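You operate a simulated robot arm through the tools that you are given. There is no shell and no other tool. Be economical: measure what you need, move in short steps, check, and stop when the job is done.

You run a simulated two-armed robot. Do the job below in one go: nothing can be reset, and whatever is moved stays where it is left.

Task
Strip the jig: green cap off the stud, orange dot off, clamp bolt slack, silver plate out.
Fine: cap and dot go in the spares drawer, shut it; the plate goes on the side table; leave the bolt slack.

Only the result counts: the job must be done as asked and must still hold three seconds after the hand-in. Knocking over, shifting, dropping, spilling or breaking anything else fails it. A push-on lid holds only when it is set on centred and level and pressed home; a screw cap is set on level and turned clockwise until tight.

Robot
Two 6-joint arms with two-finger parallel grippers on one trunk, hanging from a carriage that runs on a gantry, over the field with the corners [2097, 268], [-102, 240], [-89, -840], [2111, -812] (x, y) and turns from -554 to 133 degrees about z. Base frame: it is fixed where the carriage stands at the start and does not move with it; the origin is on the floor, on the carriage's upright axis, x ahead of it, y to its left, z up. Lengths are in mm, angles in degrees, forces in N, time in s.
The left shoulder is at the start at [0, 200, 1708], the right one opposite. Places, roughly: clamp bolt [200, 400, 900]; front of the side table [900, 200, 900]; inside of the spares drawer [400, 300, 500]; spares drawer [400, 300, 600]. Payload 1.57 kg a hand.
Tool frame (each hand has its own): the origin (TCP) lies between the finger pads and is the grasp point; the fingertips stand 30 mm ahead of it; z points along the fingers, y is the line along which they close. Largest opening 80 mm; finger width 17, thickness 12; the body of the gripper, 40 by 82 mm, starts 80 mm behind the TCP.
Orientation is that of the tool frame in the base frame, as [roll, pitch, yaw] about the fixed x, y, z axes, in that order (R = Rz(yaw) Ry(pitch) Rx(roll)). With the fingers straight down and closing along the base's y, the tool's x points along the base's -x, its y along +y and its z along -z.

Tools
- The arms move only by the tool jog_arm. It takes "left_moves", "right_moves" or both (then of equal length, played together; a hand with none holds still); each is one flat list of numbers, 7 for each row, row after row: the shift along the base's x, y, z in mm, then the turn, a rotation vector about the base's x, y, z in rad, then the closure, from 0 (fully open) to 1 (shut). In form: [x, y, z, wx, wy, wz, grip, x, y, z, wx, wy, wz, grip, ...]. A call has 1 to 12 rows; each row shifts and turns the commanded pose from where the row before left it. Rows are played at 5 a second. More than 50 mm and 8.6 degrees between two rows, or a gripper value outside its range, and nothing of the call is played. Where a pose cannot be reached the arm comes as near as it can. A force on the tool above 40 N (or 10 N above the force at the start of the call, whichever is more), or a blocked arm, ends the call early, and 0.2 s more pass. Each finger travels about 72 mm/s and halts on what it meets, pressing with about 34 N; the grip force reading is that of the motor and also rises with nothing between the fingers. The clock runs only during rows and for 0.2 s after the last one: add rows that do not move to give the fingers time. The reply holds the time, the measured pose of the TCP, the force on the tool along the base axes, the opening and the grip force, in the units named above and with some noise, with the torque about the TCP (base axes, N m) and any sound that the robot's microphone picked up.
- Cameras (640 x 400 px; columns grow to the right, rows downward): "scene" is now at [224.4, 50.4, 1842.6]; the picture's right is [0.87, -0.50, 0.00], its down [-0.47, -0.81, -0.36] and it looks along [0.18, 0.31, -0.93] (base axes); focal length 267 px, centre (320, 200). "left" rides on the left gripper at [72, 7, -122] in its tool frame; the picture's right is [-0.09, 1.00, 0.00], its down [-0.84, -0.08, -0.54] and it looks along [-0.54, -0.05, 0.84] (tool axes); focal length 238 px, centre (320, 200). "right" rides on the right gripper at [72, -7, -122] in its tool frame; the picture's right is [0.09, 1.00, 0.00], its down [-0.84, 0.08, -0.54] and it looks along [-0.54, 0.05, 0.84] (tool axes); focal length 238 px, centre (320, 200). There is no depth. A picture from a camera that has moved, and an enlarged one, comes with that camera's place and axes in the base frame and with its lens. The place of the scene camera against the robot may be out by one fixed shift of up to 25 mm in any direction.
- camera(camera): a new picture of that camera. No time passes.
- slide_trunk(by): slides the trunk up (or, below 0, down) by that many mm; the arms and the scene camera ride with it, the base frame stays. It gives what a move gives, with no picture.
- base_move(legs): drives the robot by 1 to 6 legs, each [ahead, left, turn to the left] in mm, mm and degrees, along the robot's own axes; the way and the turn of a leg run together, so that a leg with both is an arc; at most 1500 mm and 180 degrees a leg. The arms and the cameras ride along, it lands a little off, and it stops where it bumps. It keeps to its track: a leg is cut to what the track allows. It gives what a move gives.
- aim_head(pan, tilt): turns the head with the scene camera to pan (to the left, within 86 degrees either way) and tilt (down, from -29 to 69), counted from straight ahead of the robot. It gives what a move gives.
- enlarge(camera, box): a new picture of the part [left, top, right, bottom] of that camera's present view, enlarged. No time passes.
- sign_off(): hands the job in; it is judged then, once.

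Go step by step. Nothing tells you exact positions but the pictures and the camera data: compare them with the known pose of the tool, close in by small moves and look again before you grip or let go. The budget is 120 turns and 92 pictures, counting those below and the enlarged ones. Unless the task says otherwise, let go and move clear before handing in, and close with one line.

The tools are called after ">>>" by a JSON object that holds its "method" and its "body". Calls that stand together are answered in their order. jog_arm: Moves the arms, as the interface text tells. Its arguments: {"type":"object","properties":{"left_moves":{"type":"array"},"right_moves":{"type":"array"}},"required":[]} The other tools are called the same way: slide_trunk (by) slides the trunk up or down; base_move (legs) drives the base; aim_head (pan, tilt) turns the head that bears the scene camera; camera (camera) takes a picture; enlarge (camera, box) takes an enlarged picture of a part of a camera's view; sign_off () hands the job in.

At the start:

```text
time: 0.0
left_tcp_pos: [364.1, 278.4, 999.6]
left_tcp_rot: [180.0, -0.1, 179.9]
left_contact_force: [0.0, 0.2, 0.1]
left_ft_torque: [0.0, -0.01, 0.05]
left_gripper_width: 79.8
left_finger_force: 0.1
right_tcp_pos: [335.7, -23.8, 999.3]
right_tcp_rot: [179.9, 0.0, 179.9]
right_contact_force: [-1.3, 0.3, 0.3]
right_ft_torque: [-0.01, -0.03, -0.02]
right_gripper_width: 80.2
right_finger_force: 0.1
trunk travel left (down, up): [-612.0, 24.0]
robot x, y, heading: [-2.1, 0.3, -0.0]
head pan, tilt: [60.0, 68.8]
```

scene: 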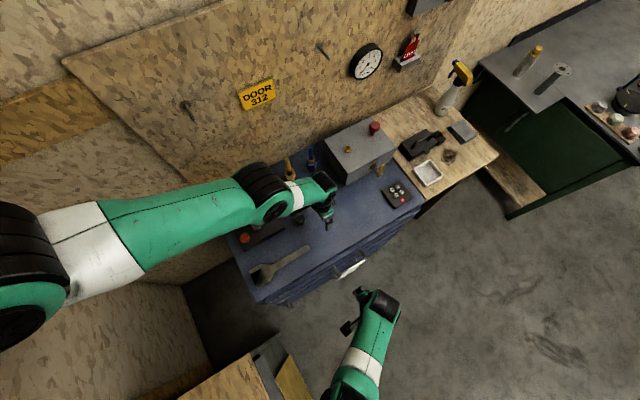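
right: 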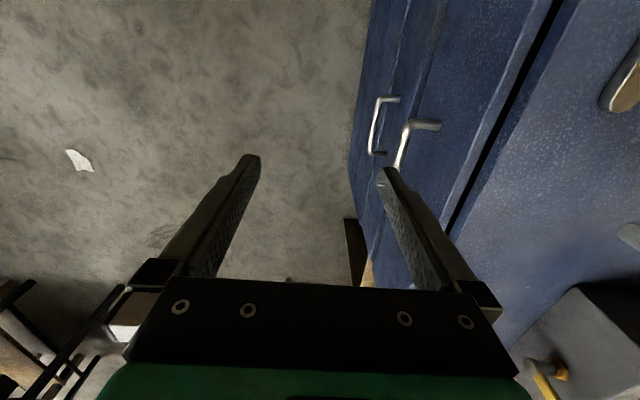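
left: 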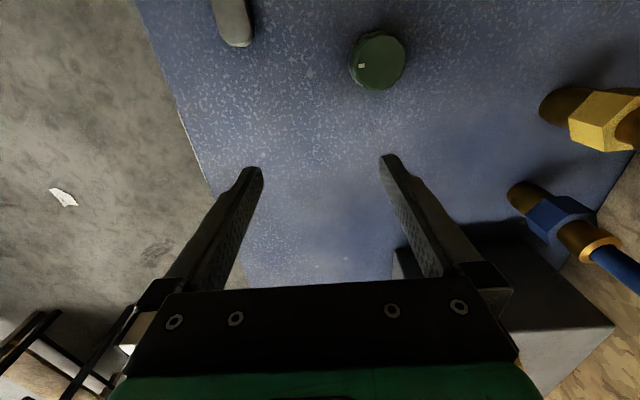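

I see a blue bench with a jig block, a green cap near the left hand, and tools around. I'll take closer looks first.

>>> {"method": "enlarge", "body": {"camera": "scene", "box": [220, 100, 420, 225]}}

>>> {"method": "enlarge", "body": {"camera": "scene", "box": [220, 180, 420, 305]}}

>>> {"method": "enlarge", "body": {"camera": "scene", "box": [360, 40, 640, 215]}}

```text
3.20 times, centred on (320, 162) of scene
camera zoom: at [224.4, 50.4, 1842.6], right [0.87, -0.5, 0.0], down [-0.47, -0.81, -0.36], along [0.18, 0.31, -0.93], focal length 854 px, centre (320, 320)
```

zoom: 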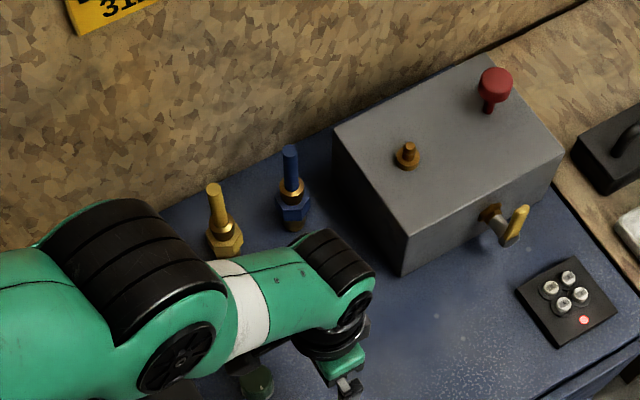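

```text
3.20 times, centred on (320, 242) of scene
camera zoom: at [224.4, 50.4, 1842.6], right [0.87, -0.5, 0.0], down [-0.47, -0.81, -0.36], along [0.18, 0.31, -0.93], focal length 854 px, centre (320, 64)
```

zoom: 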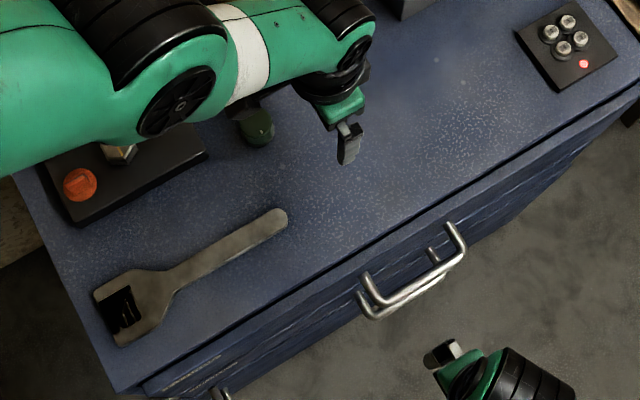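

```text
2.29 times, centred on (500, 128) of scene
camera zoom: at [224.4, 50.4, 1842.6], right [0.87, -0.5, 0.0], down [-0.47, -0.81, -0.36], along [0.18, 0.31, -0.93], focal length 610 px, centre (-91, 366)
```

zoom: 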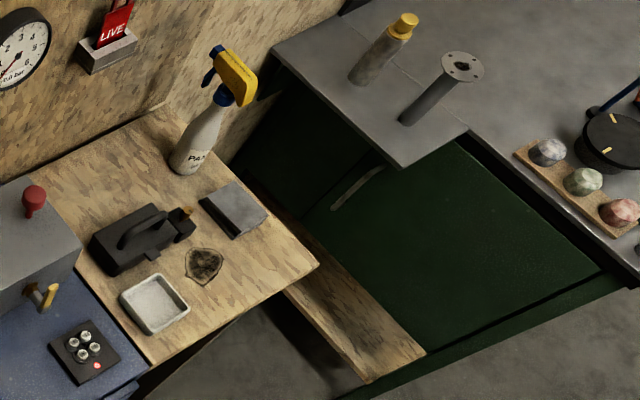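

The left arm hides the jig from the scene camera. I'll look around before driving the carriage back.

>>> {"method": "aim_head", "body": {"pan": -60, "tilt": 50}}

>>> {"method": "camera", "body": {"camera": "scene"}}

>>> {"method": "aim_head", "body": {"pan": 0, "tilt": 40}}

>>> {"method": "camera", "body": {"camera": "scene"}}

```text
time: 2.0
left_tcp_pos: [364.6, 278.0, 999.3]
left_tcp_rot: [-179.9, 0.0, 179.9]
left_contact_force: [0.1, 0.3, 0.6]
left_ft_torque: [-0.03, 0.0, -0.01]
left_gripper_width: 79.9
left_finger_force: 0.1
right_tcp_pos: [335.5, -23.7, 1000.7]
right_tcp_rot: [179.9, 0.0, 179.9]
right_contact_force: [0.0, -0.2, -0.2]
right_ft_torque: [-0.01, 0.07, 0.01]
right_gripper_width: 79.9
right_finger_force: 0.0
trunk travel left (down, up): [-612.0, 24.0]
robot x, y, heading: [1.2, -2.7, -0.0]
head pan, tilt: [-60.0, 50.0]
```

```text
85 pictures are left
camera scene: at [234.9, -64.7, 1864.6], right [-0.87, -0.5, 0.0], down [-0.38, 0.66, -0.64], along [0.32, -0.56, -0.77], focal length 267 px, centre (320, 200)
```

scene: 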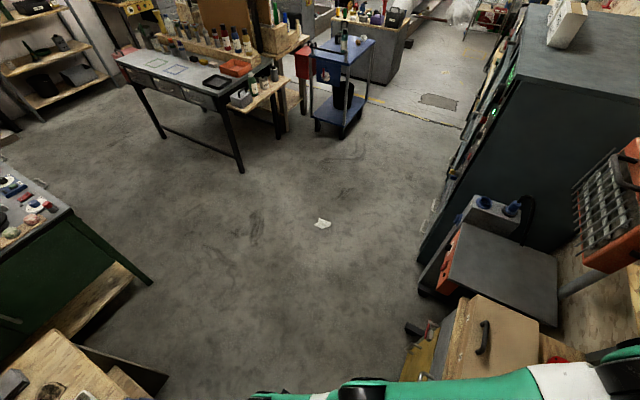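

```text
time: 3.3
left_tcp_pos: [363.9, 278.5, 999.7]
left_tcp_rot: [-179.9, -0.1, 180.0]
left_contact_force: [-0.1, -0.6, -0.3]
left_ft_torque: [0.01, 0.0, 0.0]
left_gripper_width: 79.9
left_finger_force: 0.1
right_tcp_pos: [335.3, -22.8, 1000.7]
right_tcp_rot: [-179.9, 0.0, -180.0]
right_contact_force: [0.5, 0.1, 0.7]
right_ft_torque: [0.01, 0.0, 0.03]
right_gripper_width: 80.1
right_finger_force: 0.0
trunk travel left (down, up): [-612.0, 24.0]
robot x, y, heading: [-0.3, -0.6, -0.1]
head pan, tilt: [0.0, 40.0]
```

```text
84 pictures are left
camera scene: at [281.4, 1.9, 1878.7], right [0.0, -1.0, 0.0], down [-0.64, 0.0, -0.77], along [0.77, 0.0, -0.64], focal length 267 px, centre (320, 200)
```

scene: 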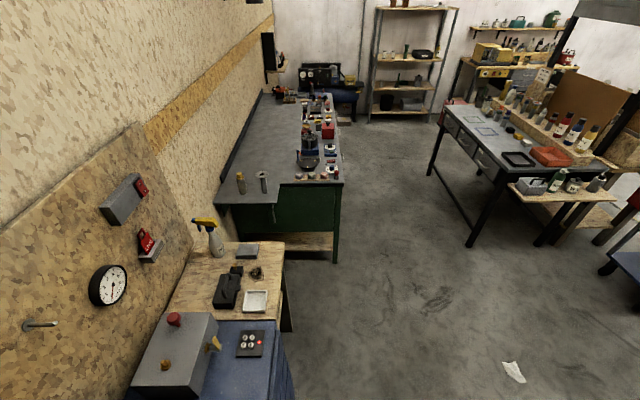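

The floor in front of the bench is clear. I'll back the carriage away from the bench and turn to face it.

>>> {"method": "base_move", "body": {"legs": [[150, -380, 0], [0, 0, 90]]}}

>>> {"method": "aim_head", "body": {"pan": 0, "tilt": 60}}

>>> {"method": "camera", "body": {"camera": "scene"}}

```text
time: 9.6
left_tcp_pos: [-124.4, 1.2, 998.3]
left_tcp_rot: [-180.0, -0.1, -90.8]
left_contact_force: [0.1, 0.7, -0.3]
left_ft_torque: [0.04, 0.0, 0.0]
left_gripper_width: 79.9
left_finger_force: 0.0
right_tcp_pos: [176.7, -31.8, 999.2]
right_tcp_rot: [-179.9, 0.0, -90.7]
right_contact_force: [0.7, -0.4, -0.3]
right_ft_torque: [0.0, 0.0, 0.0]
right_gripper_width: 79.9
right_finger_force: 0.1
trunk travel left (down, up): [-612.0, 24.0]
robot x, y, heading: [145.2, -364.2, 89.0]
head pan, tilt: [0.0, 40.0]
```

```text
time: 10.4
left_tcp_pos: [-125.3, 1.0, 998.1]
left_tcp_rot: [-180.0, -0.1, -90.8]
left_contact_force: [0.5, -0.8, 0.2]
left_ft_torque: [-0.02, -0.02, 0.0]
left_gripper_width: 80.2
left_finger_force: 0.1
right_tcp_pos: [177.6, -31.7, 1000.4]
right_tcp_rot: [180.0, 0.0, -90.8]
right_contact_force: [-0.2, -0.7, 1.0]
right_ft_torque: [0.02, -0.03, 0.0]
right_gripper_width: 80.1
right_finger_force: 0.0
trunk travel left (down, up): [-612.0, 24.0]
robot x, y, heading: [150.2, -367.2, 89.3]
head pan, tilt: [0.0, 60.0]
```

```text
83 pictures are left
camera scene: at [149.3, -98.3, 1852.1], right [1.0, -0.01, 0.0], down [-0.01, -0.87, -0.5], along [0.01, 0.5, -0.87], focal length 267 px, centre (320, 200)
```

scene: 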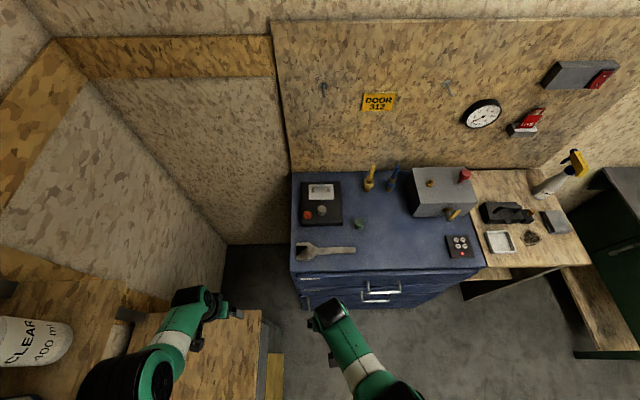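

>>> {"method": "enlarge", "body": {"camera": "scene", "box": [285, 165, 385, 228]}}

>>> {"method": "enlarge", "body": {"camera": "scene", "box": [285, 220, 495, 350]}}

>>> {"method": "enlarge", "body": {"camera": "scene", "box": [400, 150, 600, 275]}}

```text
6.35 times, centred on (335, 196) of scene
camera zoom: at [149.3, -98.3, 1852.1], right [1.0, -0.01, 0.0], down [-0.01, -0.87, -0.5], along [0.01, 0.5, -0.87], focal length 1694 px, centre (225, 222)
```

zoom: 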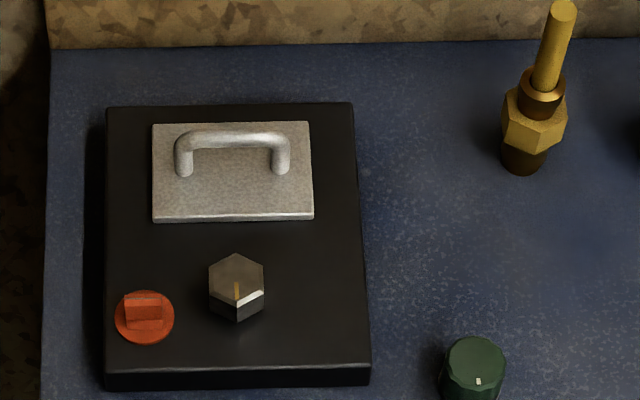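

```text
3.05 times, centred on (390, 285) of scene
camera zoom: at [149.3, -98.3, 1852.1], right [1.0, -0.01, 0.0], down [-0.01, -0.87, -0.5], along [0.01, 0.5, -0.87], focal length 813 px, centre (107, -59)
```

zoom: 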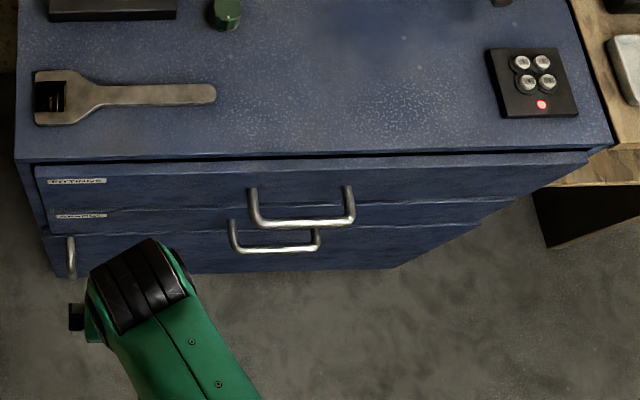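

```text
3.20 times, centred on (500, 212) of scene
camera zoom: at [149.3, -98.3, 1852.1], right [1.0, -0.01, 0.0], down [-0.01, -0.87, -0.5], along [0.01, 0.5, -0.87], focal length 854 px, centre (-256, 160)
```

zoom: 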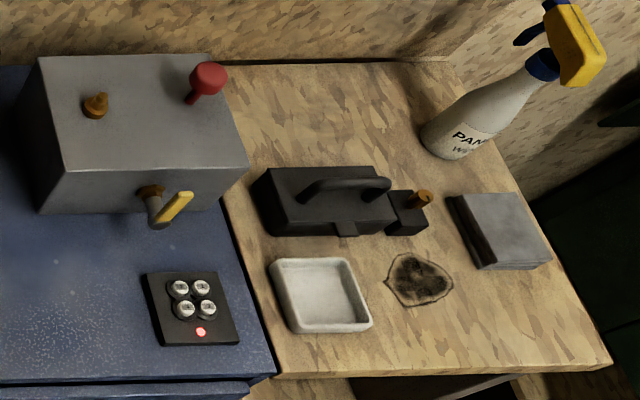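

The jig is a black base with a handled silver plate, a hex bolt and an orange dot, and the green cap stands to its right. I'll read the drawer labels and check details.

>>> {"method": "enlarge", "body": {"camera": "scene", "box": [290, 270, 350, 308]}}

>>> {"method": "enlarge", "body": {"camera": "scene", "box": [295, 200, 365, 244]}}

```text
10.53 times, centred on (320, 289) of scene
camera zoom: at [149.3, -98.3, 1852.1], right [1.0, -0.01, 0.0], down [-0.01, -0.87, -0.5], along [0.01, 0.5, -0.87], focal length 2808 px, centre (320, -737)
```

zoom: 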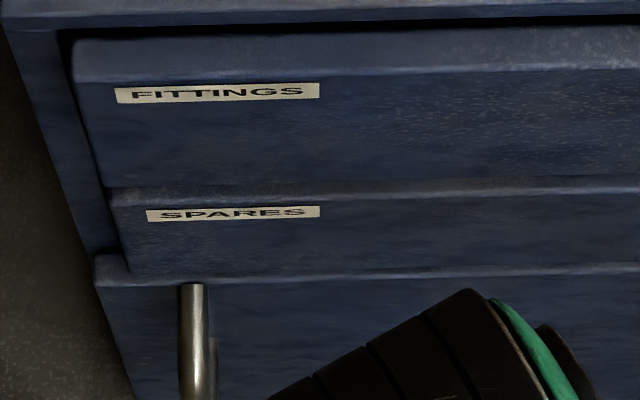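

```text
9.09 times, centred on (330, 222) of scene
camera zoom: at [149.3, -98.3, 1852.1], right [1.0, -0.01, 0.0], down [-0.01, -0.87, -0.5], along [0.01, 0.5, -0.87], focal length 2426 px, centre (229, 0)
```

zoom: 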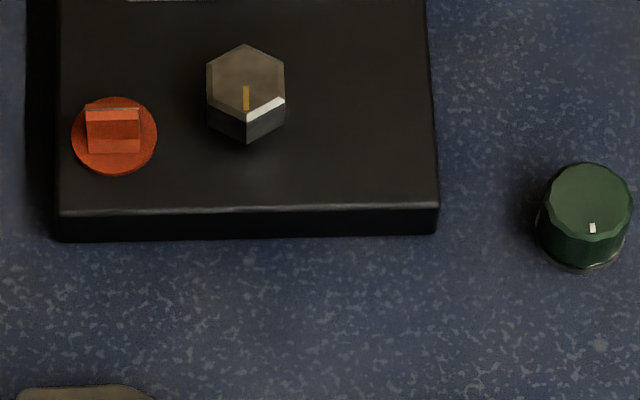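

Spares is the second drawer. I'll lift the left hand out of the way and bring the right hand over the green cap at about (305, 328).

>>> {"method": "jog_arm", "body": {"left_moves": [0, 0, 40, 0, 0, 0, 0, 0, 0, 40, 0, 0, 0, 0, 0, 0, 40, 0, 0, 0, 0, 0, 0, 0, 0, 0, 0, 0]}}

>>> {"method": "base_move", "body": {"legs": [[320, -125, 1]]}}

>>> {"method": "camera", "body": {"camera": "right"}}

>>> {"method": "camera", "body": {"camera": "left"}}

```text
time: 11.4
left_tcp_pos: [-135.7, 57.9, 1065.0]
left_tcp_rot: [180.0, -0.2, -90.8]
left_contact_force: [0.1, 0.3, -0.1]
left_ft_torque: [0.02, 0.01, -0.01]
left_gripper_width: 79.9
left_finger_force: 0.2
left hand out of reach, approached as far as the arm can: row 1, 2, 3
right_tcp_pos: [177.3, -31.4, 1000.9]
right_tcp_rot: [180.0, 0.0, -90.8]
right_contact_force: [-0.8, 0.5, 0.3]
right_ft_torque: [-0.01, -0.01, 0.05]
right_gripper_width: 80.0
right_finger_force: 0.0
trunk travel left (down, up): [-612.0, 24.0]
robot x, y, heading: [149.2, -367.9, 89.5]
head pan, tilt: [0.0, 60.0]
```

```text
time: 13.7
left_tcp_pos: [-27.7, 378.4, 1063.6]
left_tcp_rot: [180.0, -0.2, -89.0]
left_contact_force: [-0.6, 0.6, -0.3]
left_ft_torque: [0.01, -0.02, -0.01]
left_gripper_width: 79.9
left_finger_force: 0.1
right_tcp_pos: [290.1, 298.8, 1000.3]
right_tcp_rot: [-180.0, 0.0, -89.1]
right_contact_force: [0.1, -0.1, -0.6]
right_ft_torque: [-0.01, 0.03, -0.01]
right_gripper_width: 80.0
right_finger_force: 0.2
trunk travel left (down, up): [-612.0, 24.0]
robot x, y, heading: [274.5, -37.6, 91.0]
head pan, tilt: [0.0, 60.0]
```

```text
77 pictures are left
camera right: at [297.9, 227.7, 1121.6], right [-0.99, -0.11, 0.0], down [-0.09, 0.84, 0.54], along [-0.06, 0.54, -0.84], focal length 238 px, centre (320, 200)
```

right: 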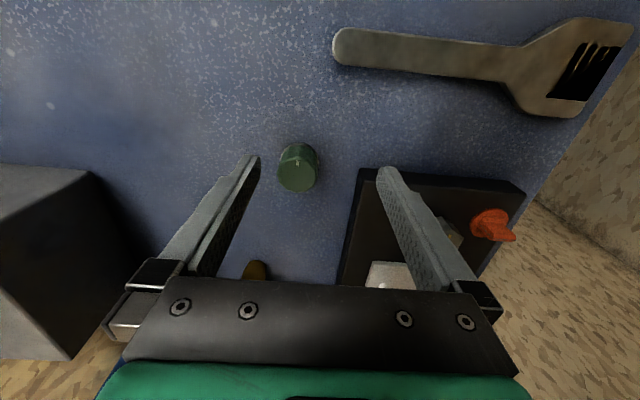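

```text
76 pictures are left
camera left: at [-33.0, 306.7, 1184.7], right [-1.0, 0.08, 0.0], down [0.06, 0.84, 0.54], along [0.04, 0.54, -0.84], focal length 238 px, centre (320, 200)
```

left: 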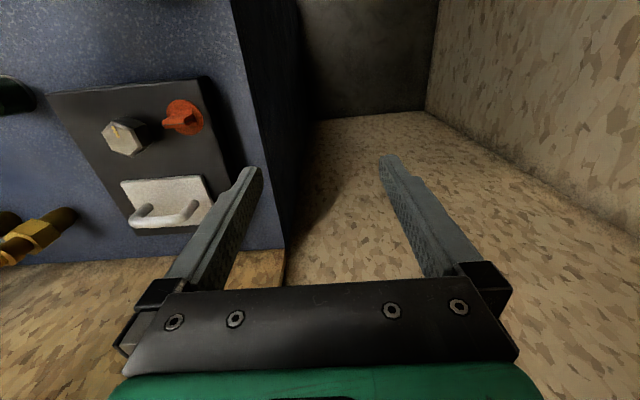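

The cap top sits near (305, 326, 922). I'll move above it, part-close the hand, descend, and check.

>>> {"method": "jog_arm", "body": {"right_moves": [8, 14, 0, 0, 0, 0, 0.2, 7, 13, 0, 0, 0, 0, 0.2, 0, 0, -25, 0, 0, 0, 0.2, 0, 0, -20, 0, 0, 0, 0.2, 0, 0, 0, 0, 0, 0, 0.2]}}

>>> {"method": "camera", "body": {"camera": "right"}}

```text
time: 14.9
left_tcp_pos: [-28.6, 378.6, 1064.8]
left_tcp_rot: [179.9, -0.2, -89.0]
left_contact_force: [0.1, -0.1, -0.6]
left_ft_torque: [0.02, 0.03, -0.01]
left_gripper_width: 80.0
left_finger_force: 0.0
right_tcp_pos: [317.1, 296.6, 987.9]
right_tcp_rot: [-180.0, 0.2, -88.9]
right_contact_force: [0.7, 0.7, 0.1]
right_ft_torque: [-0.01, -0.03, -0.02]
right_gripper_width: 64.0
right_finger_force: 0.2
right hand out of reach, approached as far as the arm can: row 1, 2, 3, 4
trunk travel left (down, up): [-612.0, 24.0]
robot x, y, heading: [272.9, -35.9, 91.0]
head pan, tilt: [0.0, 60.0]
```

```text
75 pictures are left
camera right: at [326.1, 225.8, 1109.5], right [-0.99, -0.11, 0.0], down [-0.09, 0.84, 0.54], along [-0.06, 0.54, -0.84], focal length 238 px, centre (320, 200)
```

right: 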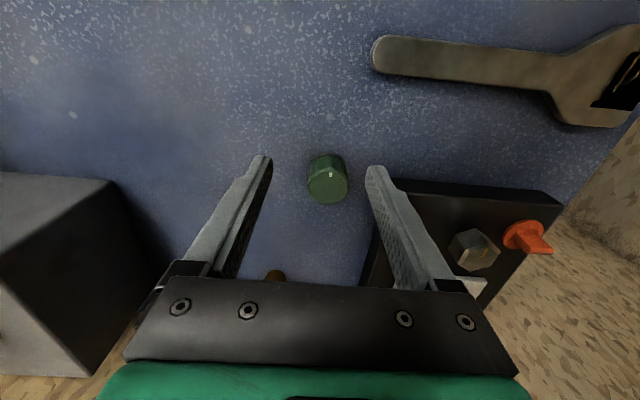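

The arm is at its extension limit, so I'll use the carriage for xy and the trunk for height instead.

>>> {"method": "base_move", "body": {"legs": [[29, 12, 0]]}}

>>> {"method": "slide_trunk", "body": {"by": -30}}

>>> {"method": "jog_arm", "body": {"right_moves": [0, 0, 0, 0, 0, 0, 0.2]}}

>>> {"method": "camera", "body": {"camera": "right"}}

```text
time: 15.7
left_tcp_pos: [-39.9, 406.9, 1063.7]
left_tcp_rot: [-180.0, -0.2, -89.0]
left_contact_force: [0.4, 0.6, -0.2]
left_ft_torque: [0.0, -0.02, -0.04]
left_gripper_width: 80.0
left_finger_force: 0.0
right_tcp_pos: [305.3, 325.1, 987.2]
right_tcp_rot: [180.0, 0.0, -89.0]
right_contact_force: [-0.1, 0.5, -0.4]
right_ft_torque: [0.0, 0.02, -0.02]
right_gripper_width: 64.0
right_finger_force: 0.1
trunk travel left (down, up): [-612.0, 24.0]
robot x, y, heading: [259.7, -10.2, 91.0]
head pan, tilt: [0.0, 60.0]
```

```text
time: 16.5
left_tcp_pos: [-40.9, 406.9, 1034.4]
left_tcp_rot: [-180.0, -0.2, -89.0]
left_contact_force: [0.8, -0.3, -0.1]
left_ft_torque: [-0.01, -0.01, 0.01]
left_gripper_width: 80.1
left_finger_force: 0.0
right_tcp_pos: [305.9, 326.0, 958.1]
right_tcp_rot: [180.0, 0.1, -89.1]
right_contact_force: [0.3, -0.5, -0.2]
right_ft_torque: [-0.01, -0.01, 0.02]
right_gripper_width: 64.0
right_finger_force: 0.0
trunk travel left (down, up): [-582.0, 54.0]
robot x, y, heading: [261.6, -5.2, 91.1]
head pan, tilt: [0.0, 60.0]
```

```text
time: 16.9
left_tcp_pos: [-40.5, 408.1, 1033.6]
left_tcp_rot: [-180.0, -0.2, -89.1]
left_contact_force: [0.3, 0.3, -0.1]
left_ft_torque: [0.0, -0.02, -0.02]
left_gripper_width: 79.6
left_finger_force: 0.0
right_tcp_pos: [304.4, 325.9, 958.1]
right_tcp_rot: [-180.0, 0.0, -89.1]
right_contact_force: [0.4, 0.5, 0.2]
right_ft_torque: [-0.02, 0.0, -0.03]
right_gripper_width: 64.0
right_finger_force: 0.2
trunk travel left (down, up): [-582.0, 54.0]
robot x, y, heading: [255.9, -7.2, 91.1]
head pan, tilt: [0.0, 60.0]
```

```text
74 pictures are left
camera right: at [313.5, 254.0, 1079.5], right [-0.99, -0.11, 0.0], down [-0.09, 0.84, 0.54], along [-0.06, 0.54, -0.84], focal length 238 px, centre (320, 200)
```

right: 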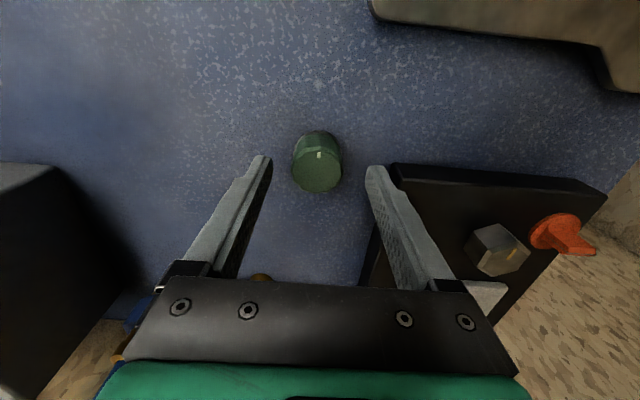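

The cap is centred under the hand. I'll lower another 28 mm and check.

>>> {"method": "slide_trunk", "body": {"by": -28}}

>>> {"method": "camera", "body": {"camera": "right"}}

```text
time: 17.6
left_tcp_pos: [-41.2, 407.1, 1005.7]
left_tcp_rot: [-179.9, -0.2, -89.0]
left_contact_force: [0.4, -0.4, -0.6]
left_ft_torque: [0.0, -0.01, -0.01]
left_gripper_width: 79.9
left_finger_force: 0.1
right_tcp_pos: [303.6, 325.7, 930.5]
right_tcp_rot: [-180.0, 0.0, -89.0]
right_contact_force: [0.3, -4.3, 12.2]
right_ft_torque: [-0.13, 0.2, 0.03]
right_gripper_width: 63.9
right_finger_force: 0.1
trunk travel left (down, up): [-554.0, 82.0]
robot x, y, heading: [257.9, -7.5, 91.1]
head pan, tilt: [0.0, 60.0]
```

```text
73 pictures are left
camera right: at [313.5, 253.9, 1051.7], right [-0.99, -0.11, 0.0], down [-0.09, 0.84, 0.54], along [-0.06, 0.54, -0.84], focal length 238 px, centre (320, 200)
```

right: 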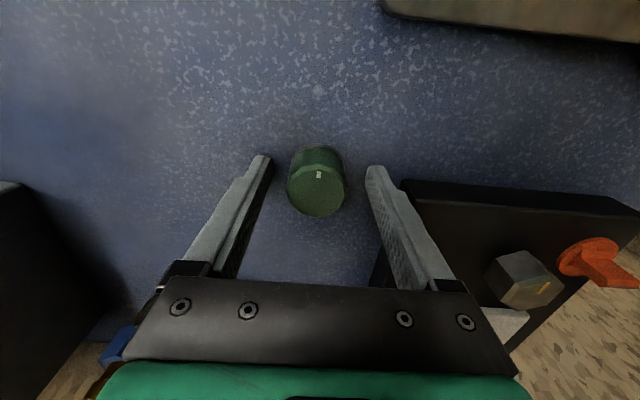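

The tips touch the bench (z≈900). I'll rise 3 mm and close on the cap.

>>> {"method": "slide_trunk", "body": {"by": 3}}

>>> {"method": "jog_arm", "body": {"right_moves": [2, 0, 0, 0, 0, 0, 0.4, 0, 0, 0, 0, 0, 0, 0.8, 0, 0, 0, 0, 0, 0, 0.8, 0, 0, 0, 0, 0, 0, 0.8]}}

>>> {"method": "camera", "body": {"camera": "right"}}

```text
time: 18.1
left_tcp_pos: [-41.0, 406.7, 1008.6]
left_tcp_rot: [-180.0, -0.2, -89.0]
left_contact_force: [-0.4, 0.4, 0.0]
left_ft_torque: [0.02, 0.0, 0.01]
left_gripper_width: 80.0
left_finger_force: 0.0
right_tcp_pos: [304.1, 324.9, 933.8]
right_tcp_rot: [-180.0, -0.1, -89.0]
right_contact_force: [-1.2, -0.1, -0.1]
right_ft_torque: [-0.01, -0.02, 0.02]
right_gripper_width: 64.0
right_finger_force: 0.0
trunk travel left (down, up): [-557.0, 79.0]
robot x, y, heading: [259.8, -8.0, 91.1]
head pan, tilt: [0.0, 60.0]
```

```text
time: 19.1
left_tcp_pos: [-40.9, 406.2, 1008.2]
left_tcp_rot: [180.0, -0.3, -89.0]
left_contact_force: [-1.1, 0.0, 0.7]
left_ft_torque: [0.01, 0.03, 0.02]
left_gripper_width: 79.9
left_finger_force: 0.0
right_tcp_pos: [306.4, 326.1, 932.9]
right_tcp_rot: [180.0, 0.0, -89.0]
right_contact_force: [-0.7, 1.3, -5.8]
right_ft_torque: [0.05, 0.05, -0.13]
right_gripper_width: 37.2
right_finger_force: 43.9
trunk travel left (down, up): [-557.0, 79.0]
robot x, y, heading: [258.6, -9.1, 91.0]
head pan, tilt: [0.0, 60.0]
```

```text
72 pictures are left
camera right: at [315.4, 254.2, 1054.8], right [-0.99, -0.11, 0.0], down [-0.09, 0.84, 0.54], along [-0.06, 0.54, -0.84], focal length 238 px, centre (320, 200)
```

right: 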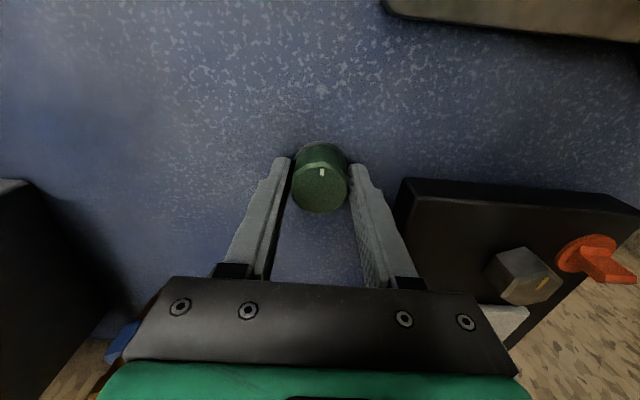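

The cap is gripped (37 mm). I'll try turning it counter-clockwise a little and read the torque.

>>> {"method": "jog_arm", "body": {"right_moves": [0, 0, 0, 0, 0, 0.1, 0.8, 0, 0, 0, 0, 0, 0.1, 0.8, 0, 0, 0, 0, 0, 0.1, 0.8]}}

>>> {"method": "camera", "body": {"camera": "right"}}

```text
time: 19.9
left_tcp_pos: [-41.0, 407.0, 1008.5]
left_tcp_rot: [-179.9, -0.3, -89.0]
left_contact_force: [-0.3, 0.2, 0.2]
left_ft_torque: [0.0, 0.02, -0.01]
left_gripper_width: 80.0
left_finger_force: 0.0
right_tcp_pos: [306.5, 325.9, 933.1]
right_tcp_rot: [-180.0, 0.0, -71.7]
right_contact_force: [-0.3, -2.1, 0.1]
right_ft_torque: [0.0, -0.15, -1.07]
right_gripper_width: 37.3
right_finger_force: 28.0
trunk travel left (down, up): [-557.0, 79.0]
robot x, y, heading: [256.8, -7.1, 90.8]
head pan, tilt: [0.0, 60.0]
```

```text
71 pictures are left
camera right: at [336.3, 259.7, 1055.0], right [-0.92, -0.4, 0.0], down [-0.34, 0.77, 0.54], along [-0.22, 0.5, -0.84], focal length 238 px, centre (320, 200)
```

right: 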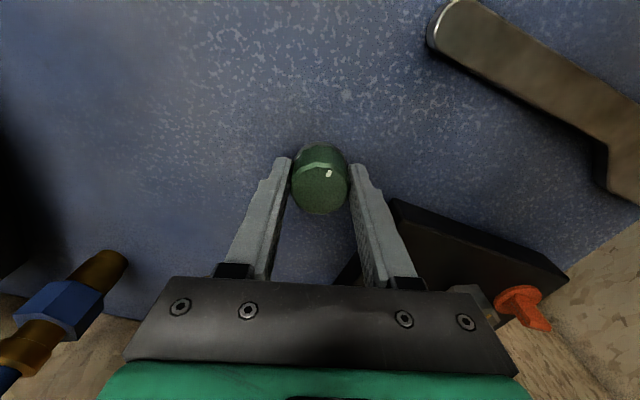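

The fingers slipped around the cap, so it may be a push-on. I'll try a straight pull up in small steps.

>>> {"method": "jog_arm", "body": {"right_moves": [0, 0, 2, 0, 0, 0, 0.9, 0, 0, 3, 0, 0, 0, 0.9, 0, 0, 4, 0, 0, 0, 0.9]}}

>>> {"method": "camera", "body": {"camera": "right"}}

```text
time: 20.4
left_tcp_pos: [-40.7, 407.7, 1008.3]
left_tcp_rot: [-180.0, -0.2, -89.0]
left_contact_force: [0.4, 0.4, 0.0]
left_ft_torque: [0.01, 0.02, 0.0]
left_gripper_width: 80.0
left_finger_force: 0.1
right_tcp_pos: [307.0, 325.5, 932.5]
right_tcp_rot: [-179.9, 0.0, -71.7]
right_contact_force: [-2.3, 9.5, -31.0]
right_ft_torque: [-0.03, 0.1, -0.2]
right_gripper_width: 36.8
right_finger_force: 43.2
trunk travel left (down, up): [-557.0, 79.0]
robot x, y, heading: [257.1, -8.8, 90.9]
head pan, tilt: [0.0, 60.0]
stopped in row 2 (right hand): the force on the tool passed its limit at 45 N (the readings are from after the stop); the commanded pose is now the measured one
```

```text
70 pictures are left
camera right: at [336.3, 259.6, 1054.9], right [-0.92, -0.4, 0.0], down [-0.34, 0.77, 0.54], along [-0.22, 0.5, -0.84], focal length 238 px, centre (320, 200)
```

right: 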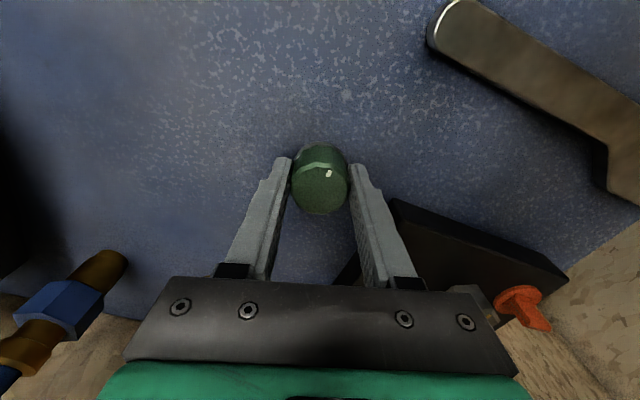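

The cap resists the pull at 45 N, so it is threaded. I'll turn it counter-clockwise with full grip.

>>> {"method": "jog_arm", "body": {"right_moves": [0, 0, 0, 0, 0, 0, 1, 0, 0, 0, 0, 0, 0, 1, 0, 0, 0, 0, 0, 0.05, 1, 0, 0, 0, 0, 0, 0.05, 1]}}

>>> {"method": "jog_arm", "body": {"right_moves": [0, 0, 0, 0, 0, 0.1, 1, 0, 0, 0, 0, 0, 0.1, 1]}}

>>> {"method": "camera", "body": {"camera": "right"}}

```text
time: 20.9
left_tcp_pos: [-41.0, 406.5, 1008.9]
left_tcp_rot: [180.0, -0.3, -89.1]
left_contact_force: [-0.8, -0.8, -1.2]
left_ft_torque: [0.01, 0.0, 0.02]
left_gripper_width: 80.1
left_finger_force: 0.0
right_tcp_pos: [306.9, 325.0, 933.9]
right_tcp_rot: [-180.0, -0.1, -71.8]
right_contact_force: [-3.7, 8.2, -26.6]
right_ft_torque: [0.14, 0.17, -0.25]
right_gripper_width: 36.9
right_finger_force: 43.4
trunk travel left (down, up): [-557.0, 79.0]
robot x, y, heading: [255.1, -6.2, 91.1]
head pan, tilt: [0.0, 60.0]
stopped in row 2 (right hand): the force on the tool passed its limit at 44 N (the readings are from after the stop); the commanded pose is now the measured one
```

```text
time: 21.5
left_tcp_pos: [-40.5, 406.0, 1008.4]
left_tcp_rot: [180.0, -0.3, -88.9]
left_contact_force: [-0.4, 0.2, 0.9]
left_ft_torque: [0.04, 0.03, 0.02]
left_gripper_width: 79.8
left_finger_force: 0.1
right_tcp_pos: [308.1, 323.4, 933.8]
right_tcp_rot: [-179.9, -0.2, -60.4]
right_contact_force: [0.2, -1.7, -7.2]
right_ft_torque: [-0.17, -0.03, -1.44]
right_gripper_width: 37.7
right_finger_force: 43.3
trunk travel left (down, up): [-557.0, 79.0]
robot x, y, heading: [257.6, -10.7, 91.1]
head pan, tilt: [0.0, 60.0]
```

```text
69 pictures are left
camera right: at [349.6, 265.5, 1055.5], right [-0.82, -0.57, 0.0], down [-0.48, 0.69, 0.54], along [-0.31, 0.44, -0.84], focal length 238 px, centre (320, 200)
```

right: 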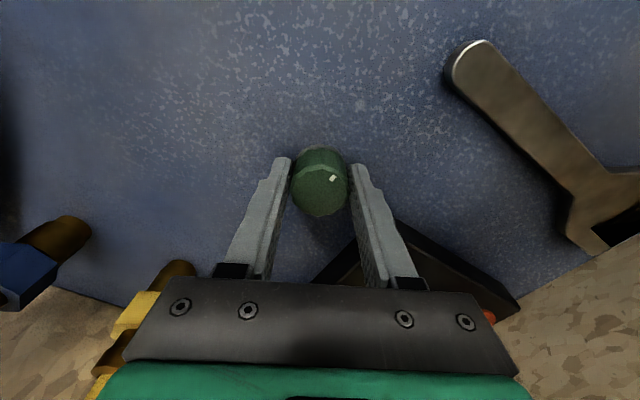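

The mark barely followed. I'll look closer at the cap.

>>> {"method": "enlarge", "body": {"camera": "right", "box": [270, 130, 370, 230]}}

>>> {"method": "jog_arm", "body": {"right_moves": [0, 0, 0, 0, 0, -0.1, 1, 0, 0, 0, 0, 0, -0.1, 1, 0, 0, 0, 0, 0, -0.1, 1]}}

>>> {"method": "enlarge", "body": {"camera": "right", "box": [270, 130, 370, 230]}}

```text
4.00 times, centred on (320, 180) of right
camera zoom: at [349.6, 265.5, 1055.5], right [-0.82, -0.57, 0.0], down [-0.48, 0.69, 0.54], along [-0.31, 0.44, -0.84], focal length 953 px, centre (320, 280)
```

zoom: 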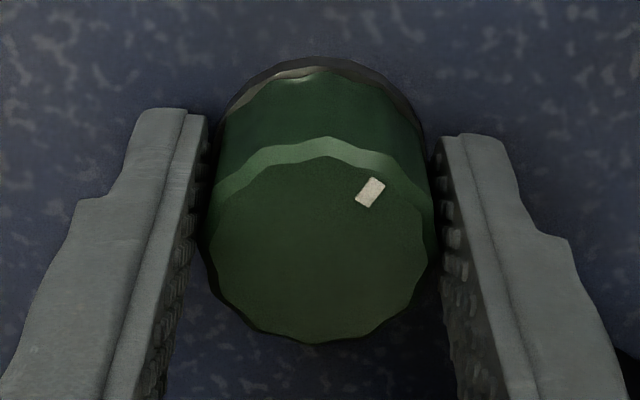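

```text
time: 22.3
left_tcp_pos: [-42.3, 405.3, 1009.7]
left_tcp_rot: [-180.0, -0.3, -89.1]
left_contact_force: [-0.8, -0.4, 0.3]
left_ft_torque: [0.04, -0.02, 0.02]
left_gripper_width: 80.0
left_finger_force: 0.0
right_tcp_pos: [306.8, 323.8, 933.3]
right_tcp_rot: [180.0, -0.1, -77.3]
right_contact_force: [-3.6, -4.5, -6.1]
right_ft_torque: [-0.14, -0.03, 1.96]
right_gripper_width: 36.9
right_finger_force: 42.9
trunk travel left (down, up): [-557.0, 79.0]
robot x, y, heading: [263.4, -5.2, 90.9]
head pan, tilt: [0.0, 60.0]
```

```text
4.00 times, centred on (320, 180) of right
camera zoom: at [329.8, 256.3, 1055.6], right [-0.95, -0.31, 0.0], down [-0.26, 0.8, 0.54], along [-0.17, 0.51, -0.84], focal length 953 px, centre (320, 280)
```

zoom: 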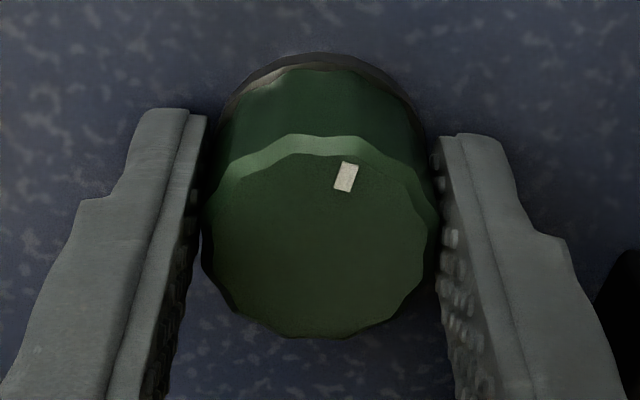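

The cap moved neither way at up to ~2 Nm. I'll try press-and-turn: push down a bit, then counter-clockwise.

>>> {"method": "jog_arm", "body": {"right_moves": [0, 0, -2, 0, 0, 0, 1, 0, 0, 0, 0, 0, 0.1, 1, 0, 0, 0, 0, 0, 0.1, 1, 0, 0, 0, 0, 0, 0.1, 1]}}

>>> {"method": "enlarge", "body": {"camera": "right", "box": [270, 130, 370, 230]}}

```text
time: 23.3
left_tcp_pos: [-40.8, 407.1, 1008.9]
left_tcp_rot: [180.0, -0.2, -89.0]
left_contact_force: [-0.9, 1.4, -0.9]
left_ft_torque: [0.0, 0.02, 0.05]
left_gripper_width: 79.9
left_finger_force: 0.0
right_tcp_pos: [305.4, 326.7, 932.5]
right_tcp_rot: [-180.0, 0.2, -60.4]
right_contact_force: [-4.6, -5.0, 28.5]
right_ft_torque: [-0.2, 0.5, -1.35]
right_gripper_width: 37.6
right_finger_force: 44.0
trunk travel left (down, up): [-557.0, 79.0]
robot x, y, heading: [259.8, -8.7, 91.1]
head pan, tilt: [0.0, 60.0]
```

```text
4.00 times, centred on (320, 180) of right
camera zoom: at [348.2, 268.1, 1053.7], right [-0.82, -0.57, 0.0], down [-0.48, 0.69, 0.55], along [-0.31, 0.45, -0.84], focal length 953 px, centre (320, 280)
```

zoom: 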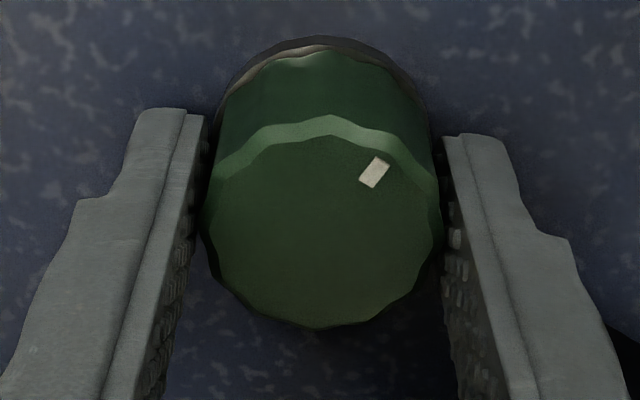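

Still no turn. I'll release the downward push and pull up slowly, watching the force.

>>> {"method": "jog_arm", "body": {"right_moves": [0, 0, 2, 0, 0, 0, 1, 0, 0, 1, 0, 0, -0.1, 1, 0, 0, 0.7, 0, 0, -0.1, 1, 0, 0, 0.5, 0, 0, 0.1, 1, 0, 0, 0.5, 0, 0, 0.1, 1]}}

>>> {"method": "slide_trunk", "body": {"by": 2}}

```text
time: 24.1
left_tcp_pos: [-41.3, 408.7, 1008.3]
left_tcp_rot: [180.0, -0.3, -89.1]
left_contact_force: [-0.3, 0.5, -0.7]
left_ft_torque: [-0.02, -0.01, 0.01]
left_gripper_width: 80.1
left_finger_force: 0.1
right_tcp_pos: [306.1, 325.3, 933.1]
right_tcp_rot: [-179.9, 0.0, -70.8]
right_contact_force: [-3.3, 9.7, -33.1]
right_ft_torque: [0.21, 0.25, -0.25]
right_gripper_width: 37.0
right_finger_force: 43.0
trunk travel left (down, up): [-557.0, 79.0]
robot x, y, heading: [261.8, -10.1, 91.1]
head pan, tilt: [0.0, 60.0]
stopped in row 4 (right hand): the force on the tool passed its limit at 44 N (the readings are from after the stop); the commanded pose is now the measured one
```

```text
time: 24.4
left_tcp_pos: [-40.6, 408.7, 1008.8]
left_tcp_rot: [180.0, -0.2, -89.1]
left_contact_force: [-0.5, -0.2, -0.1]
left_ft_torque: [-0.01, -0.01, 0.01]
left_gripper_width: 80.2
left_finger_force: 0.0
right_tcp_pos: [306.7, 324.9, 933.4]
right_tcp_rot: [-179.8, -0.1, -70.8]
right_contact_force: [-4.6, 6.4, -17.7]
right_ft_torque: [-0.06, 0.13, -0.11]
right_gripper_width: 36.9
right_finger_force: 43.2
trunk travel left (down, up): [-557.0, 79.0]
robot x, y, heading: [257.0, -7.8, 91.0]
head pan, tilt: [0.0, 60.0]
stopped: the force on the tool passed its limit at 54 N (the readings are from after the stop); the commanded pose is now the measured one
```

It won't come by pulling. I'll test clockwise over a longer arc, in case of a left-hand thread, and compare the mark.

>>> {"method": "jog_arm", "body": {"right_moves": [0, 0, 0, 0, 0, -0.12, 1, 0, 0, 0, 0, 0, -0.12, 1, 0, 0, 0, 0, 0, -0.12, 1, 0, 0, 0, 0, 0, -0.12, 1, 0, 0, 0, 0, 0, -0.12, 1, 0, 0, 0, 0, 0, -0.12, 1]}}

>>> {"method": "enlarge", "body": {"camera": "right", "box": [270, 130, 370, 230]}}

```text
time: 25.9
left_tcp_pos: [-43.4, 405.8, 1008.3]
left_tcp_rot: [-180.0, -0.3, -89.0]
left_contact_force: [0.7, 0.2, 0.0]
left_ft_torque: [-0.01, -0.01, -0.02]
left_gripper_width: 79.9
left_finger_force: 0.1
right_tcp_pos: [305.5, 324.0, 932.0]
right_tcp_rot: [-179.9, -0.2, -112.1]
right_contact_force: [-7.9, -2.3, -7.8]
right_ft_torque: [-0.05, 0.31, 1.66]
right_gripper_width: 37.3
right_finger_force: 43.5
trunk travel left (down, up): [-557.0, 79.0]
robot x, y, heading: [260.8, -9.9, 90.9]
head pan, tilt: [0.0, 60.0]
```

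```text
4.00 times, centred on (320, 180) of right
camera zoom: at [286.0, 255.7, 1054.0], right [-0.96, 0.29, 0.0], down [0.24, 0.81, 0.54], along [0.16, 0.52, -0.84], focal length 953 px, centre (320, 280)
```

zoom: 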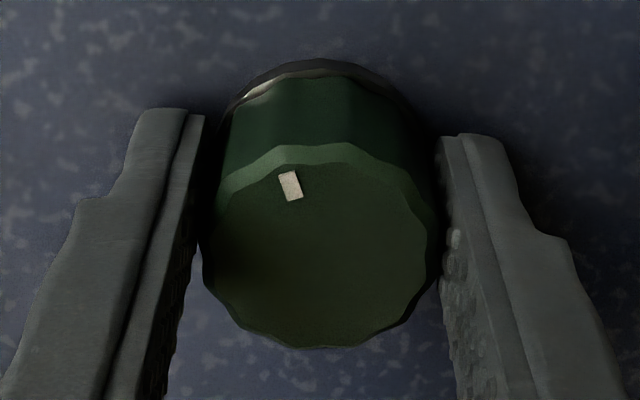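

I suspect the fingertips are clamping the fixed flange under the cap as well. I'll open, rise 10 mm, re-grip only the cap and turn again.

>>> {"method": "jog_arm", "body": {"right_moves": [0, 0, 0, 0, 0, 0, 0.3, 0, 0, 0, 0, 0, 0, 0.3, 0, 0, 5, 0, 0, 0, 0.3, 0, 0, 6, 0, 0, 0, 0.3, 0, 0, 0, 0, 0, 0, 1, 0, 0, 0, 0, 0, 0, 1, 0, 0, 0, 0, 0, 0, 1]}}

>>> {"method": "jog_arm", "body": {"right_moves": [0, 0, 0, 0, 0, 0.12, 1, 0, 0, 0, 0, 0, 0.12, 1, 0, 0, 0, 0, 0, 0.12, 1, 0, 0, 0, 0, 0, 0.12, 1]}}

>>> {"method": "enlarge", "body": {"camera": "right", "box": [270, 130, 370, 230]}}

```text
time: 27.4
left_tcp_pos: [-38.1, 408.5, 1008.9]
left_tcp_rot: [-179.9, -0.3, -89.0]
left_contact_force: [0.0, -0.1, 0.1]
left_ft_torque: [-0.01, 0.03, 0.0]
left_gripper_width: 79.7
left_finger_force: 0.0
right_tcp_pos: [307.9, 328.4, 938.9]
right_tcp_rot: [-179.6, -0.2, -112.0]
right_contact_force: [8.3, -4.1, 2.2]
right_ft_torque: [-0.1, -0.18, 0.07]
right_gripper_width: 34.2
right_finger_force: 33.7
right hand out of reach, approached as far as the arm can: row 3, 4
trunk travel left (down, up): [-557.0, 79.0]
robot x, y, heading: [260.4, -8.3, 91.1]
head pan, tilt: [0.0, 60.0]
```

```text
time: 28.4
left_tcp_pos: [-41.1, 406.8, 1009.2]
left_tcp_rot: [180.0, -0.3, -89.0]
left_contact_force: [0.3, -0.2, 0.4]
left_ft_torque: [-0.01, -0.03, 0.01]
left_gripper_width: 79.9
left_finger_force: 0.1
right_tcp_pos: [306.4, 328.8, 939.0]
right_tcp_rot: [-179.9, -0.1, -84.4]
right_contact_force: [-0.9, -1.9, -2.2]
right_ft_torque: [-0.04, 0.02, -0.04]
right_gripper_width: 34.5
right_finger_force: 34.4
trunk travel left (down, up): [-557.0, 79.0]
robot x, y, heading: [256.7, -7.3, 91.1]
head pan, tilt: [0.0, 60.0]
```

```text
4.00 times, centred on (320, 180) of right
camera zoom: at [319.5, 259.4, 1059.8], right [-0.98, -0.19, 0.0], down [-0.16, 0.83, 0.54], along [-0.1, 0.53, -0.84], focal length 953 px, centre (320, 280)
```

zoom: 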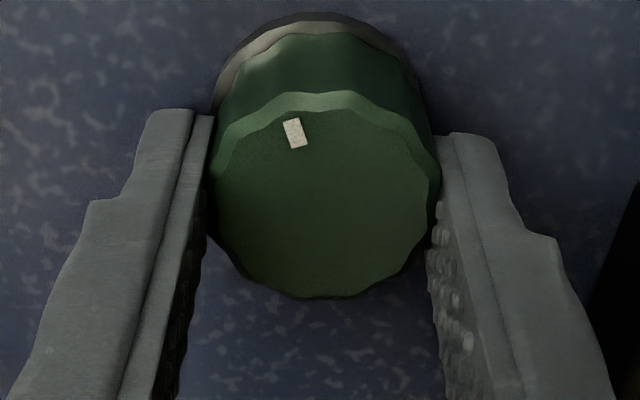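

That was it: now the cap (34 mm) turns freely with the hand. I'll see whether it lifts gently.

>>> {"method": "jog_arm", "body": {"right_moves": [0, 0, 1, 0, 0, 0, 1, 0, 0, 1, 0, 0, 0, 1, 0, 0, 1, 0, 0, 0, 1]}}

```text
time: 29.2
left_tcp_pos: [-39.6, 406.4, 1008.5]
left_tcp_rot: [-180.0, -0.3, -89.0]
left_contact_force: [-0.1, -0.3, -0.3]
left_ft_torque: [0.02, -0.03, 0.03]
left_gripper_width: 80.0
left_finger_force: 0.0
right_tcp_pos: [305.8, 330.0, 939.1]
right_tcp_rot: [-179.8, -0.3, -84.6]
right_contact_force: [1.9, -2.6, -6.0]
right_ft_torque: [-0.06, -0.01, 0.01]
right_gripper_width: 34.6
right_finger_force: 33.7
trunk travel left (down, up): [-557.0, 79.0]
robot x, y, heading: [260.9, -7.6, 90.9]
head pan, tilt: [0.0, 60.0]
```

>>> {"method": "slide_trunk", "body": {"by": 3}}

```text
time: 29.8
left_tcp_pos: [-41.1, 407.1, 1010.7]
left_tcp_rot: [179.9, -0.3, -89.0]
left_contact_force: [0.3, 0.1, -0.5]
left_ft_torque: [0.02, 0.01, 0.01]
left_gripper_width: 80.0
left_finger_force: 0.1
right_tcp_pos: [305.2, 329.6, 942.9]
right_tcp_rot: [-179.9, -0.3, -84.7]
right_contact_force: [1.7, -1.8, -11.5]
right_ft_torque: [0.0, -0.01, 0.02]
right_gripper_width: 34.7
right_finger_force: 34.4
trunk travel left (down, up): [-560.0, 76.0]
robot x, y, heading: [264.5, -9.4, 91.0]
head pan, tilt: [0.0, 60.0]
```

>>> {"method": "enlarge", "body": {"camera": "right", "box": [270, 130, 370, 230]}}

```text
4.00 times, centred on (320, 180) of right
camera zoom: at [319.2, 259.8, 1064.2], right [-0.98, -0.19, 0.0], down [-0.16, 0.83, 0.54], along [-0.1, 0.53, -0.84], focal length 953 px, centre (320, 280)
```

zoom: 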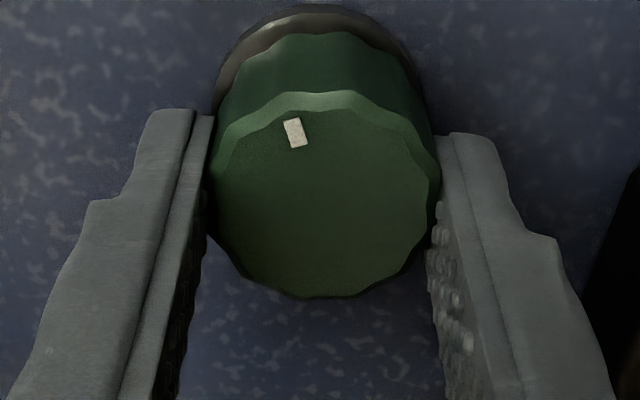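

The cap rises with the fingers. I'll lift a bit more while watching the force.

>>> {"method": "slide_trunk", "body": {"by": 4}}

>>> {"method": "enlarge", "body": {"camera": "right", "box": [270, 130, 370, 230]}}

```text
time: 30.3
left_tcp_pos: [-40.2, 406.5, 1015.1]
left_tcp_rot: [180.0, -0.3, -89.0]
left_contact_force: [0.4, -0.5, -0.3]
left_ft_torque: [-0.01, 0.01, -0.02]
left_gripper_width: 80.0
left_finger_force: 0.0
right_tcp_pos: [305.7, 330.5, 945.6]
right_tcp_rot: [-179.8, -0.2, -84.7]
right_contact_force: [0.8, 0.9, -23.4]
right_ft_torque: [0.13, -0.03, 0.03]
right_gripper_width: 34.3
right_finger_force: 33.8
trunk travel left (down, up): [-564.0, 72.0]
robot x, y, heading: [258.1, -9.2, 91.0]
head pan, tilt: [0.0, 60.0]
```

```text
4.00 times, centred on (320, 180) of right
camera zoom: at [319.1, 259.8, 1068.0], right [-0.98, -0.19, 0.0], down [-0.16, 0.83, 0.54], along [-0.1, 0.53, -0.84], focal length 953 px, centre (320, 280)
```

zoom: 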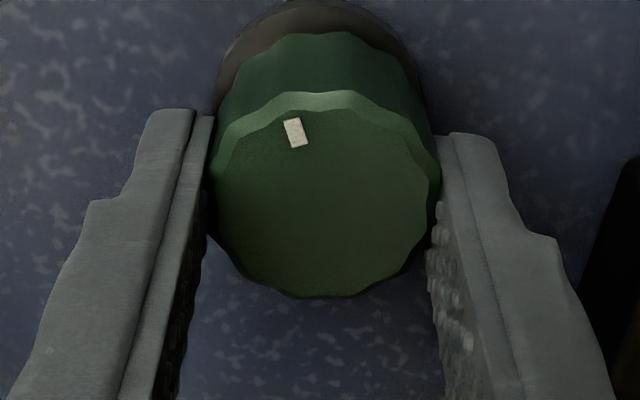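

Force is building, so it is likely still threaded. I'll keep turning counter-clockwise.

>>> {"method": "jog_arm", "body": {"right_moves": [0, 0, 0, 0, 0, 0.13, 1, 0, 0, 0, 0, 0, 0.13, 1, 0, 0, 0, 0, 0, 0.13, 1, 0, 0, 0, 0, 0, 0.13, 1, 0, 0, 0, 0, 0, 0.13, 1, 0, 0, 0, 0, 0, 0.13, 1, 0, 0, 0, 0, 0, 0.13, 1, 0, 0, 0, 0, 0, 0.13, 1]}}

>>> {"method": "enlarge", "body": {"camera": "right", "box": [270, 130, 370, 230]}}

```text
time: 32.1
left_tcp_pos: [-41.9, 405.7, 1015.7]
left_tcp_rot: [-180.0, -0.5, -89.1]
left_contact_force: [-0.4, -0.4, 0.0]
left_ft_torque: [-0.03, -0.01, -0.03]
left_gripper_width: 80.1
left_finger_force: 0.1
right_tcp_pos: [302.8, 328.4, 946.0]
right_tcp_rot: [179.9, -0.2, -24.9]
right_contact_force: [-5.9, -8.8, -18.1]
right_ft_torque: [-0.05, 0.12, -0.05]
right_gripper_width: 34.3
right_finger_force: 34.2
trunk travel left (down, up): [-564.0, 72.0]
robot x, y, heading: [256.8, -11.1, 91.0]
head pan, tilt: [0.0, 60.0]
```

```text
4.00 times, centred on (320, 180) of right
camera zoom: at [372.4, 305.3, 1067.8], right [-0.33, -0.94, 0.0], down [-0.79, 0.28, 0.54], along [-0.51, 0.18, -0.84], focal length 953 px, centre (320, 280)
```

zoom: 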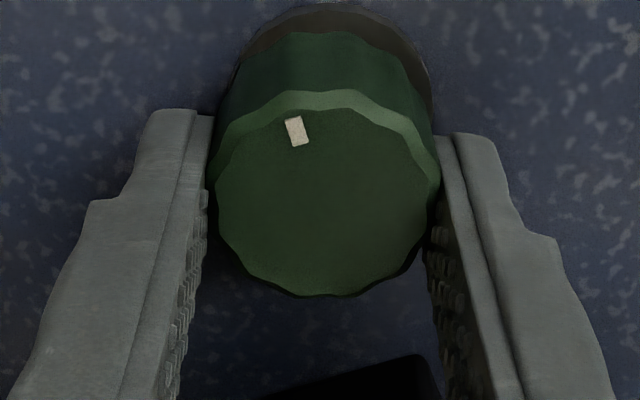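

The thread is backing off. I'll continue counter-clockwise.

>>> {"method": "jog_arm", "body": {"right_moves": [0, 0, 0, 0, 0, 0.14, 1, 0, 0, 0, 0, 0, 0.14, 1, 0, 0, 0, 0, 0, 0.14, 1, 0, 0, 0, 0, 0, 0.14, 1, 0, 0, 0, 0, 0, 0.14, 1, 0, 0, 0, 0, 0, 0.14, 1, 0, 0, 0, 0, 0, 0.14, 1, 0, 0, 0, 0, 0, 0.14, 1, 0, 0, 0, 0, 0, 0.14, 1, 0, 0, 0, 0, 0, 0.14, 1, 0, 0, 0, 0, 0, 0.14, 1]}}

>>> {"method": "enlarge", "body": {"camera": "right", "box": [270, 130, 370, 230]}}

```text
time: 34.5
left_tcp_pos: [-39.8, 403.9, 1014.9]
left_tcp_rot: [-180.0, -0.4, -89.1]
left_contact_force: [-0.5, 0.3, -0.2]
left_ft_torque: [0.02, -0.02, 0.0]
left_gripper_width: 80.0
left_finger_force: 0.0
right_tcp_pos: [304.7, 323.8, 945.2]
right_tcp_rot: [179.7, 0.2, 63.4]
right_contact_force: [2.6, -21.1, -8.0]
right_ft_torque: [-0.47, -0.04, -0.07]
right_gripper_width: 34.2
right_finger_force: 33.8
trunk travel left (down, up): [-564.0, 72.0]
robot x, y, heading: [261.9, -11.1, 91.0]
head pan, tilt: [0.0, 60.0]
```

```text
4.00 times, centred on (320, 180) of right
camera zoom: at [332.0, 393.5, 1065.5], right [0.93, -0.36, 0.0], down [-0.31, -0.78, 0.55], along [-0.2, -0.51, -0.84], focal length 953 px, centre (320, 280)
```

zoom: 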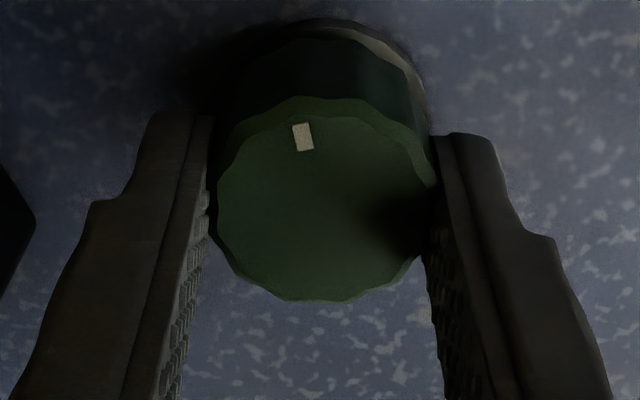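

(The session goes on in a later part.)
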